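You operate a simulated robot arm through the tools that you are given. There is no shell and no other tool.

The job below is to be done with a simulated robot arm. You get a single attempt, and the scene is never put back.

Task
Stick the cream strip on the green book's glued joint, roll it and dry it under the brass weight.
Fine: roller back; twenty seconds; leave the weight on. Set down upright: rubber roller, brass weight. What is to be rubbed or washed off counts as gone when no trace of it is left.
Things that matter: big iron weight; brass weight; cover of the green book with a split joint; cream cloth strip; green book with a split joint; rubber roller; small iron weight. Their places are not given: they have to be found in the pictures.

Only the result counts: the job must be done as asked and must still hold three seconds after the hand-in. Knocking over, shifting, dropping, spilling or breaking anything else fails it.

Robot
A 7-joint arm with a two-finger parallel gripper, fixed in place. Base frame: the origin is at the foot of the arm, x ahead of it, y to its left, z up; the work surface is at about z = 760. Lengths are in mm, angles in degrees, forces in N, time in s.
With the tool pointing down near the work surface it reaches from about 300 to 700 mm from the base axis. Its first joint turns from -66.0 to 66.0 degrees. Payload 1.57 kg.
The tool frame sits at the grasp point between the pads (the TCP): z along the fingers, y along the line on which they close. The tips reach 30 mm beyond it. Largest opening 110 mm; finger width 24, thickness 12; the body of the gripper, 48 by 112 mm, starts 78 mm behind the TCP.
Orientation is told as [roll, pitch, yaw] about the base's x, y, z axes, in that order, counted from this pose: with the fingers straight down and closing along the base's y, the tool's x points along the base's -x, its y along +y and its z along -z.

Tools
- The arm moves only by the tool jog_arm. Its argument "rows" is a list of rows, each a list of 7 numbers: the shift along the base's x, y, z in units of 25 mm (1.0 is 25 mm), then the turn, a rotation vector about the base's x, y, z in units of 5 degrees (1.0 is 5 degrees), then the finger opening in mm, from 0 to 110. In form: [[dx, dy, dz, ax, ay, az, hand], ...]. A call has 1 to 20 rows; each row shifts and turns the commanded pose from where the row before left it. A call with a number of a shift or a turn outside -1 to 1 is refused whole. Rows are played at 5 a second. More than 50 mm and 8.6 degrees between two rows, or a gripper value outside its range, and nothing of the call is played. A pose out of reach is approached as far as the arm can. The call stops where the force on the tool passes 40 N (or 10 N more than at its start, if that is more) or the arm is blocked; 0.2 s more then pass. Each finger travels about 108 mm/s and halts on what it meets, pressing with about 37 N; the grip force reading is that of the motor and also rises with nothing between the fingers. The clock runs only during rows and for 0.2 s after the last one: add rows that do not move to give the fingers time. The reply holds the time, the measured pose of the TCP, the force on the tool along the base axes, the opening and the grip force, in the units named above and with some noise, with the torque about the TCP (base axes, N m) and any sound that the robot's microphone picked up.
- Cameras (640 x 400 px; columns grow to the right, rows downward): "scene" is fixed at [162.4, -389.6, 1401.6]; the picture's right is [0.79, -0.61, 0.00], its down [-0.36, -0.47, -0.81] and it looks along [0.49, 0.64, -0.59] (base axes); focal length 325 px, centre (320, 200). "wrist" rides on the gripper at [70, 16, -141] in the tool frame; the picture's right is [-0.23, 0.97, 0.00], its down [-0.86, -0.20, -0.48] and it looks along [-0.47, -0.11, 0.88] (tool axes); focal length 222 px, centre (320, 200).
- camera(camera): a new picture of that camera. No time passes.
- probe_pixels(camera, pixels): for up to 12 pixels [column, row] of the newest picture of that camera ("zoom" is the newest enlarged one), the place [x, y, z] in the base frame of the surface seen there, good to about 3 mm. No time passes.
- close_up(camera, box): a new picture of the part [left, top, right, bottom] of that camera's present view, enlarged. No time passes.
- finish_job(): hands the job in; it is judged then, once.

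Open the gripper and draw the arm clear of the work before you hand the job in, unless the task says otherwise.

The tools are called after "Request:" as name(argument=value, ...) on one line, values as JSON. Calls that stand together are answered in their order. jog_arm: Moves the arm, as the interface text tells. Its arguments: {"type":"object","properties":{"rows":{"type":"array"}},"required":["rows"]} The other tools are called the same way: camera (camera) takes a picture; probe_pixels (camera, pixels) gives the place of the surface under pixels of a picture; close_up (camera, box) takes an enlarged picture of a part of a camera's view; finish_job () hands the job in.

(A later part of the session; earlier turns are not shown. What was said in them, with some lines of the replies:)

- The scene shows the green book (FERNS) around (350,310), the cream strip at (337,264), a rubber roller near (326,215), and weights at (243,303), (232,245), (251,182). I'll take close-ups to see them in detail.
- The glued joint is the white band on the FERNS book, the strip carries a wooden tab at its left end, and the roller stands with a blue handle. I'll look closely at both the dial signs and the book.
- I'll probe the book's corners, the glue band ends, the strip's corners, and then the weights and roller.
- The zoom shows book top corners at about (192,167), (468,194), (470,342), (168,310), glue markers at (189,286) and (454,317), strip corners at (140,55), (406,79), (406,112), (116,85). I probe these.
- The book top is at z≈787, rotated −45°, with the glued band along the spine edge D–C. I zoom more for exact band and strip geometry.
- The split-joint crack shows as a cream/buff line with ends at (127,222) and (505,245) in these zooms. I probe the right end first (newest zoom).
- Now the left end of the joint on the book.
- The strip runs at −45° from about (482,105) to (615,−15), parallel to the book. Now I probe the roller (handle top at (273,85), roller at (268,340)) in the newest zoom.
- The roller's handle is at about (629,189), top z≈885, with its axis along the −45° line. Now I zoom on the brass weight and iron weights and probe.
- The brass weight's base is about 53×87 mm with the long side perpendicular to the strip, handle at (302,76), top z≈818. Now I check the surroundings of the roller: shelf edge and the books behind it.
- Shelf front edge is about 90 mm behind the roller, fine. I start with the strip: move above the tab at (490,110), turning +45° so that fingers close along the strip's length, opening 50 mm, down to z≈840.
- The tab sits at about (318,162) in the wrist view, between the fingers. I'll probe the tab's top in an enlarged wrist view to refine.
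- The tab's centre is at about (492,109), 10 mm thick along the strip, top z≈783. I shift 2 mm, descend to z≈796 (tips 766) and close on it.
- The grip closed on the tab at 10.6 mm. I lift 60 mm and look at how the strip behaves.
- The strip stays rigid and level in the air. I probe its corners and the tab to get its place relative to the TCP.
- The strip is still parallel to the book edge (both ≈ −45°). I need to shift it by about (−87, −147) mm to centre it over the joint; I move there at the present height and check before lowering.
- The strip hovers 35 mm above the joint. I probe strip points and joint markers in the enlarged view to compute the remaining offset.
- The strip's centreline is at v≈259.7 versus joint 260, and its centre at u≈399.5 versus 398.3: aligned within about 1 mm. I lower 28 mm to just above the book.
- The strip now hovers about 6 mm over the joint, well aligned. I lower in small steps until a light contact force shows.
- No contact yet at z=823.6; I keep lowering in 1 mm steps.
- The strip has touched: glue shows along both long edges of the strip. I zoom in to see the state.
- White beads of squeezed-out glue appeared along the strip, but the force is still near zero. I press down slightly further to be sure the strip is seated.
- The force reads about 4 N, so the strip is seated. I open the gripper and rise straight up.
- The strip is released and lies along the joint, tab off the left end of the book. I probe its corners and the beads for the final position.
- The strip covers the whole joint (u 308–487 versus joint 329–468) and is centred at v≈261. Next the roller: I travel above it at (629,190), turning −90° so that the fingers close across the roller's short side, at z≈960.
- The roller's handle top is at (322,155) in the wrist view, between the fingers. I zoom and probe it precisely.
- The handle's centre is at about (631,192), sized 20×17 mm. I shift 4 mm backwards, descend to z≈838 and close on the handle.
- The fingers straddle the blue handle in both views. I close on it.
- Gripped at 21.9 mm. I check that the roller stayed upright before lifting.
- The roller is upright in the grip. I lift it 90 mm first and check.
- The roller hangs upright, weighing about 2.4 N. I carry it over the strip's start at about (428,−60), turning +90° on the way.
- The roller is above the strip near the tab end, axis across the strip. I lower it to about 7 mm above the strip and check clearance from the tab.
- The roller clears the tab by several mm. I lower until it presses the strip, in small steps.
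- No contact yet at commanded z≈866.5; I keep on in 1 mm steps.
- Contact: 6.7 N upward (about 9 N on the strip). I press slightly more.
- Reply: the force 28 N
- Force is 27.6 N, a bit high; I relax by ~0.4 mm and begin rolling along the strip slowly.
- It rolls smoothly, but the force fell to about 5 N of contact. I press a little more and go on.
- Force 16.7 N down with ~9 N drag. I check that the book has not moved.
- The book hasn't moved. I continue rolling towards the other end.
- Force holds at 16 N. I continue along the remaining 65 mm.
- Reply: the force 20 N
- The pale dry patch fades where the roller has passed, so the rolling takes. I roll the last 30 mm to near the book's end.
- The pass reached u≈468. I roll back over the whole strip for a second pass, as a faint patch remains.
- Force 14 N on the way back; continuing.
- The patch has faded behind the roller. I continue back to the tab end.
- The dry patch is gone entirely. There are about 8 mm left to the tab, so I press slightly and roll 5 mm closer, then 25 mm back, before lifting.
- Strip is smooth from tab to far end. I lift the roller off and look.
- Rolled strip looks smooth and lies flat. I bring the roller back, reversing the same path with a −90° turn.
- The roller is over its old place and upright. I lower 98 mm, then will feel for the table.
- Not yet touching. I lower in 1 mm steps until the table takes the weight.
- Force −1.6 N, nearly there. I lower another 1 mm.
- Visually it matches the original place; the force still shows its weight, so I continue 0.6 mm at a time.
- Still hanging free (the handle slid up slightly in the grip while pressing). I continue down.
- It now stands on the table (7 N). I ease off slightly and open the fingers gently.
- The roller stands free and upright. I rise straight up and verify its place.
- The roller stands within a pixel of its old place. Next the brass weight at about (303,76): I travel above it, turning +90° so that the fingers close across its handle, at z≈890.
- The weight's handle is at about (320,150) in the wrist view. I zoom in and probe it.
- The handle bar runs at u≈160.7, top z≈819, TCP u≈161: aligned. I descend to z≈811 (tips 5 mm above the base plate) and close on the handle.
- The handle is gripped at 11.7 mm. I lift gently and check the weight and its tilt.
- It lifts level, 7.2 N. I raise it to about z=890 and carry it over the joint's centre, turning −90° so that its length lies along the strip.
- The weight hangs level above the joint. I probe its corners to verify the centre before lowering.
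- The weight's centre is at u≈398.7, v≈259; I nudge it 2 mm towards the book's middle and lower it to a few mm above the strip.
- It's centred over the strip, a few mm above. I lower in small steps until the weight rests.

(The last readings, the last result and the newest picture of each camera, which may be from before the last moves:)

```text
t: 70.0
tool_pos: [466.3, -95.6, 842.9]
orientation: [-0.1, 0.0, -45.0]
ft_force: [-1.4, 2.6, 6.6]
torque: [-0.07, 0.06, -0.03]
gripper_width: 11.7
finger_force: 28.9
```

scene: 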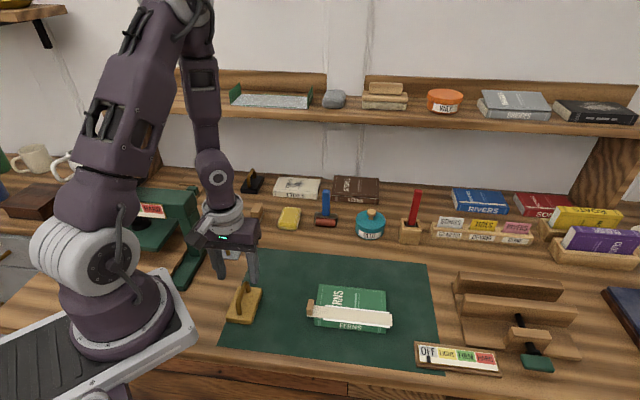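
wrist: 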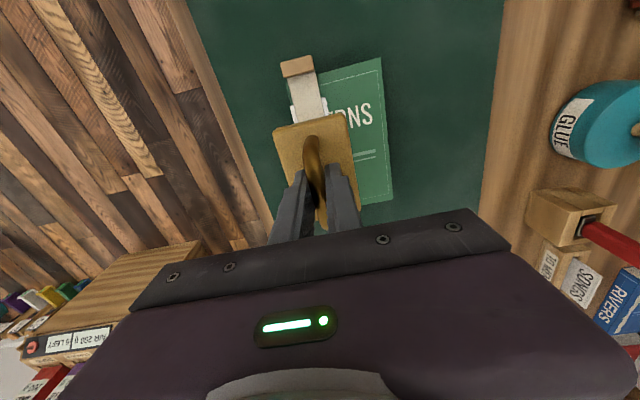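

It rests (net +6.6 N). I ease off a touch and open the fingers gently.

Request:
jog_arm(rows=[[0, 0, 0.012, 0, 0, 0, 0], [0, 0, 0, 0, 0, 0, 14], [0, 0, 0, 0, 0, 0, 22], [0, 0, 0, 0, 0, 0, 40], [0, 0, 0, 0, 0, 0, 40]])

Request:
close_up(camera="scene", box=[280, 255, 410, 345])

```text
t: 71.2
tool_pos: [466.7, -95.5, 842.7]
orientation: [-0.1, 0.0, -45.1]
ft_force: [0.2, 0.5, 0.3]
torque: [0.01, 0.0, 0.01]
gripper_width: 39.8
finger_force: 0.1
```

```text
4.44 times, centred on (345, 300) of scene
```

zoom: 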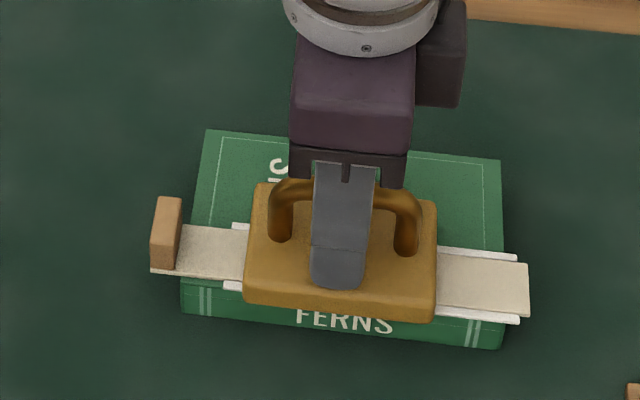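

The weight stands flat on the strip with the fingers free. I rise straight up well clear.

Request:
jog_arm(rows=[[0, 0, 0.3, 0, 0, 0, 40], [0, 0, 0.7, 0, 0, 0, 40], [0, 0, 1, 0, 0, 0, 40], [0, 0, 1, 0, 0, 0, 40], [0, 0, 1, 0, 0, 0, 40], [0, 0, 1, 0, 0, 0, 40], [0, 0, 1, 0, 0, 0, 40], [0, 0, 1, 0, 0, 0, 40], [0, 0, 0, 0, 0, 0, 40]])

Request:
close_up(camera="scene", box=[280, 255, 410, 345])

Request:
camera(camera="wrist")

```text
t: 73.2
tool_pos: [467.6, -93.5, 1019.8]
orientation: [0.0, 0.1, -45.1]
ft_force: [0.7, -0.1, 0.0]
torque: [0.01, 0.01, -0.01]
gripper_width: 39.9
finger_force: 0.1
```

```text
4.44 times, centred on (345, 300) of scene
```

zoom: 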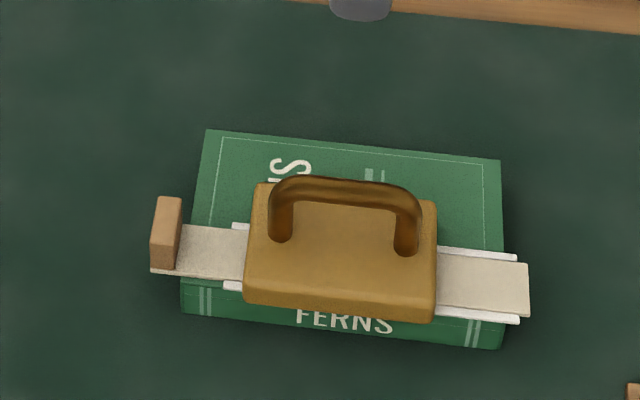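

```text
taken
```

wrist: 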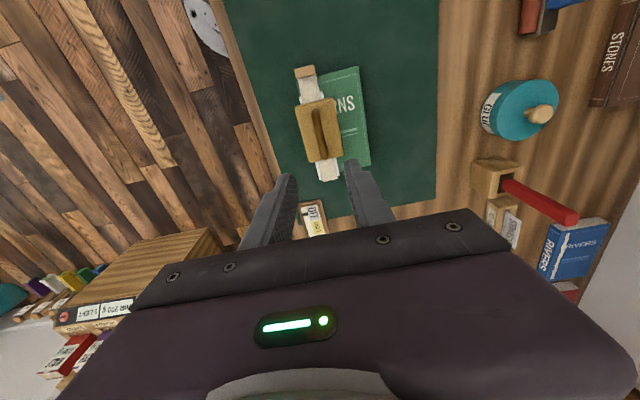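

The weight sits on the strip; I probe its corners to verify it is level while I begin the drying wait.

Request:
probe_pixels(camera="wrist", pixels=[[299, 108], [333, 99], [340, 152], [309, 161]])

Request:
jog_arm(rows=[[-0.3, 0.5, 0.2, 0, 0, 0.5, 60], [-0.3, 0.5, 0.2, 0, 0, 1, 60], [-0.3, 0.5, 0.2, 0, 0, 1, 60], [-0.3, 0.5, 0.2, 0, 0, 1, 60], [-0.3, 0.5, 0.2, 0, 0, 1, 60], [0, 0.5, 0.2, 0, 0, 1, 60], [0, 0.5, 0.2, 0, 0, 1, 60], [0, 0.5, 0.2, 0, 0, 1, 60], [0, 0.5, 0.2, 0, 0, 1, 60], [0, 0.5, 0.2, 0, 0, 0.5, 60], [0, 0, 0, 0, 0, 0, 60], [0, 0, 0, 0, 0, 0, 60], [0, 0, 0, 0, 0, 0, 60], [0, 0, 0, 0, 0, 0, 60], [0, 0, 0, 0, 0, 0, 60], [0, 0, 0, 0, 0, 0, 60], [0, 0, 0, 0, 0, 0, 60], [0, 0, 0, 0, 0, 0, 60], [0, 0, 0, 0, 0, 0, 60], [0, 0, 0, 0, 0, 0, 60]])

Request:
camera(camera="scene")

```text
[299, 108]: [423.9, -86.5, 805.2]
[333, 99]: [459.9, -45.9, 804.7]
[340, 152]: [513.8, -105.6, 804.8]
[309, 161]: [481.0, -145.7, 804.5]
```

```text
t: 77.4
tool_pos: [430.5, 30.2, 1067.6]
orientation: [-0.1, 0.0, -0.2]
ft_force: [0.2, -0.2, 0.5]
torque: [0.01, 0.01, 0.0]
gripper_width: 59.9
finger_force: 0.0
```

```text
taken
```

scene: 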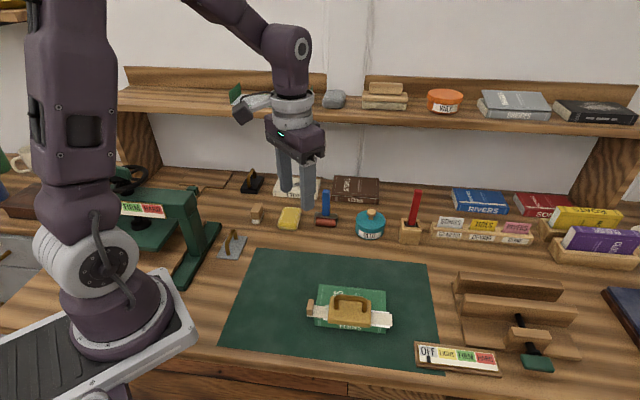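

All four corners of the weight are at z≈805: level. The arm is clear; I now let time pass for the drying.

Request:
jog_arm(rows=[[0, 0, 0, 0, 0, 0, 60], [0, 0, 0, 0, 0, 0, 60], [0, 0, 0, 0, 0, 0, 60], [0, 0, 0, 0, 0, 0, 60], [0, 0, 0, 0, 0, 0, 60], [0, 0, 0, 0, 0, 0, 60], [0, 0, 0, 0, 0, 0, 60], [0, 0, 0, 0, 0, 0, 60], [0, 0, 0, 0, 0, 0, 60], [0, 0, 0, 0, 0, 0, 60], [0, 0, 0, 0, 0, 0, 60], [0, 0, 0, 0, 0, 0, 60], [0, 0, 0, 0, 0, 0, 60], [0, 0, 0, 0, 0, 0, 60], [0, 0, 0, 0, 0, 0, 60], [0, 0, 0, 0, 0, 0, 60], [0, 0, 0, 0, 0, 0, 60], [0, 0, 0, 0, 0, 0, 60], [0, 0, 0, 0, 0, 0, 60], [0, 0, 0, 0, 0, 0, 60]])

Request:
jog_arm(rows=[[0, 0, 0, 0, 0, 0, 60], [0, 0, 0, 0, 0, 0, 60], [0, 0, 0, 0, 0, 0, 60], [0, 0, 0, 0, 0, 0, 60], [0, 0, 0, 0, 0, 0, 60], [0, 0, 0, 0, 0, 0, 60], [0, 0, 0, 0, 0, 0, 60], [0, 0, 0, 0, 0, 0, 60], [0, 0, 0, 0, 0, 0, 60], [0, 0, 0, 0, 0, 0, 60], [0, 0, 0, 0, 0, 0, 60], [0, 0, 0, 0, 0, 0, 60], [0, 0, 0, 0, 0, 0, 60], [0, 0, 0, 0, 0, 0, 60], [0, 0, 0, 0, 0, 0, 60], [0, 0, 0, 0, 0, 0, 60], [0, 0, 0, 0, 0, 0, 60], [0, 0, 0, 0, 0, 0, 60], [0, 0, 0, 0, 0, 0, 60], [0, 0, 0, 0, 0, 0, 60]])

Request:
close_up(camera="scene", box=[280, 255, 410, 345])

```text
t: 81.6
tool_pos: [428.3, 29.9, 1067.8]
orientation: [0.0, 0.0, 0.0]
ft_force: [-0.2, 0.4, 0.0]
torque: [-0.04, -0.02, 0.0]
gripper_width: 60.1
finger_force: 0.0
```

```text
t: 85.8
tool_pos: [429.1, 30.3, 1067.6]
orientation: [0.0, 0.0, -0.1]
ft_force: [-0.4, -0.3, -0.2]
torque: [0.02, 0.03, 0.05]
gripper_width: 59.9
finger_force: 0.0
```

```text
4.44 times, centred on (345, 300) of scene
```

zoom: 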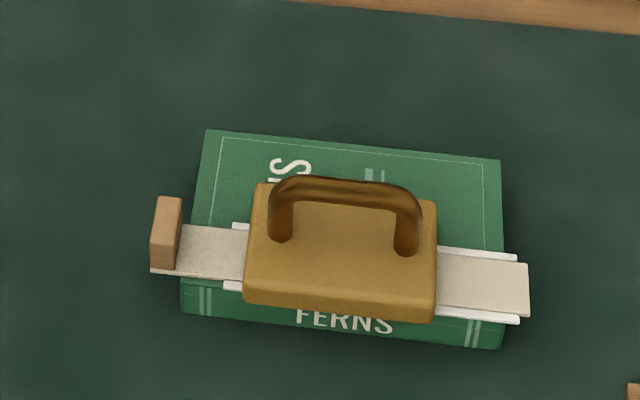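

The weight stays put at t=85.8; it was set down at about t=70. I keep waiting well past twenty seconds.

Request:
jog_arm(rows=[[0, 0, 0, 0, 0, 0, 60], [0, 0, 0, 0, 0, 0, 60], [0, 0, 0, 0, 0, 0, 60], [0, 0, 0, 0, 0, 0, 60], [0, 0, 0, 0, 0, 0, 60], [0, 0, 0, 0, 0, 0, 60], [0, 0, 0, 0, 0, 0, 60], [0, 0, 0, 0, 0, 0, 60], [0, 0, 0, 0, 0, 0, 60], [0, 0, 0, 0, 0, 0, 60], [0, 0, 0, 0, 0, 0, 60], [0, 0, 0, 0, 0, 0, 60], [0, 0, 0, 0, 0, 0, 60], [0, 0, 0, 0, 0, 0, 60], [0, 0, 0, 0, 0, 0, 60], [0, 0, 0, 0, 0, 0, 60], [0, 0, 0, 0, 0, 0, 60], [0, 0, 0, 0, 0, 0, 60], [0, 0, 0, 0, 0, 0, 60], [0, 0, 0, 0, 0, 0, 60]])

Request:
jog_arm(rows=[[0, 0, 0, 0, 0, 0, 60], [0, 0, 0, 0, 0, 0, 60], [0, 0, 0, 0, 0, 0, 60], [0, 0, 0, 0, 0, 0, 60], [0, 0, 0, 0, 0, 0, 60], [0, 0, 0, 0, 0, 0, 60], [0, 0, 0, 0, 0, 0, 60], [0, 0, 0, 0, 0, 0, 60], [0, 0, 0, 0, 0, 0, 60], [0, 0, 0, 0, 0, 0, 60], [0, 0, 0, 0, 0, 0, 60], [0, 0, 0, 0, 0, 0, 60], [0, 0, 0, 0, 0, 0, 60], [0, 0, 0, 0, 0, 0, 60], [0, 0, 0, 0, 0, 0, 60], [0, 0, 0, 0, 0, 0, 60], [0, 0, 0, 0, 0, 0, 60], [0, 0, 0, 0, 0, 0, 60], [0, 0, 0, 0, 0, 0, 60], [0, 0, 0, 0, 0, 0, 60]])

Request:
jog_arm(rows=[[0, 0, 0, 0, 0, 0, 60], [0, 0, 0, 0, 0, 0, 60], [0, 0, 0, 0, 0, 0, 60], [0, 0, 0, 0, 0, 0, 60], [0, 0, 0, 0, 0, 0, 60], [0, 0, 0, 0, 0, 0, 60], [0, 0, 0, 0, 0, 0, 60], [0, 0, 0, 0, 0, 0, 60], [0, 0, 0, 0, 0, 0, 60], [0, 0, 0, 0, 0, 0, 60], [0, 0, 0, 0, 0, 0, 60], [0, 0, 0, 0, 0, 0, 60], [0, 0, 0, 0, 0, 0, 60], [0, 0, 0, 0, 0, 0, 60], [0, 0, 0, 0, 0, 0, 60], [0, 0, 0, 0, 0, 0, 60], [0, 0, 0, 0, 0, 0, 60], [0, 0, 0, 0, 0, 0, 60], [0, 0, 0, 0, 0, 0, 60], [0, 0, 0, 0, 0, 0, 60]])

Request:
close_up(camera="scene", box=[280, 255, 410, 345])

Request:
camera(camera="scene")

```text
t: 90.0
tool_pos: [428.2, 30.3, 1068.2]
orientation: [0.1, 0.0, -0.1]
ft_force: [-0.4, 0.1, 0.5]
torque: [-0.01, -0.01, 0.02]
gripper_width: 60.1
finger_force: 0.0
```

```text
t: 94.2
tool_pos: [428.7, 29.4, 1066.8]
orientation: [0.0, 0.0, -0.1]
ft_force: [0.8, -0.9, -0.4]
torque: [-0.02, -0.03, -0.02]
gripper_width: 60.4
finger_force: 0.0
```

```text
t: 98.4
tool_pos: [428.2, 30.2, 1067.2]
orientation: [-0.1, 0.0, -0.1]
ft_force: [0.2, -0.1, 0.0]
torque: [-0.02, 0.01, 0.05]
gripper_width: 59.7
finger_force: 0.1
```

```text
4.44 times, centred on (345, 300) of scene
```

zoom: 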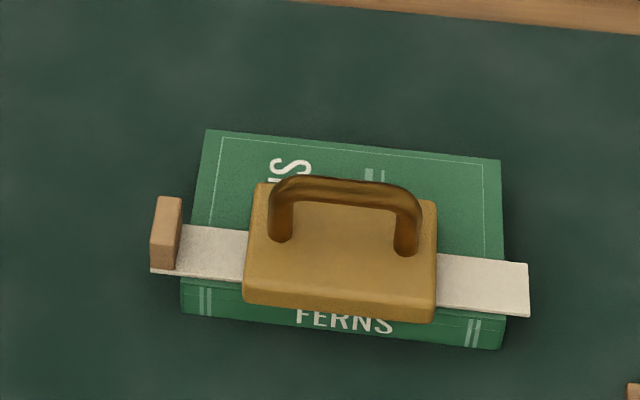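

```text
taken
```

scene: 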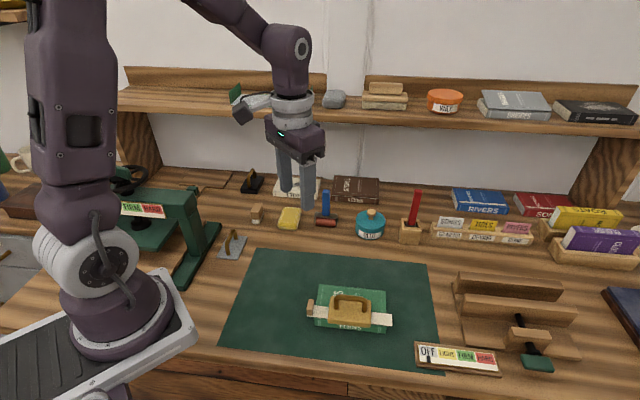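

The wet-glue beads have vanished and the strip has turned pale, so it has dried (28 s under the weight). The weight is level on the strip, the roller is back upright at (326,215), and the arm is clear with the gripper open. I hand in the job.

Request:
finish_job()

```text
The job is handed in.
```

I stuck the cream strip over the green book's glued joint, rolled it, and left it to dry under the brass weight. The job is handed in, and no verdict came back.

- **Strip:** it is centred on the joint to within about 1 mm and covers its full length. The wooden tab hangs off the left end of the book.
- **Rolling:** I rolled along the strip and back at about 10–20 N. The last 10 mm or so next to the tab was out of the roller's reach. The pale patch that showed before rolling was gone afterwards.
- **Roller:** it is back upright in its old spot, matching the first picture to within a pixel.
- **Weight and drying:** the brass weight sits level on the strip, its length along the joint. By the hand-in it had been on for about 28 seconds, and the squeezed-out glue had disappeared. I left it on.

Nothing else on the bench looked disturbed in the last picture.
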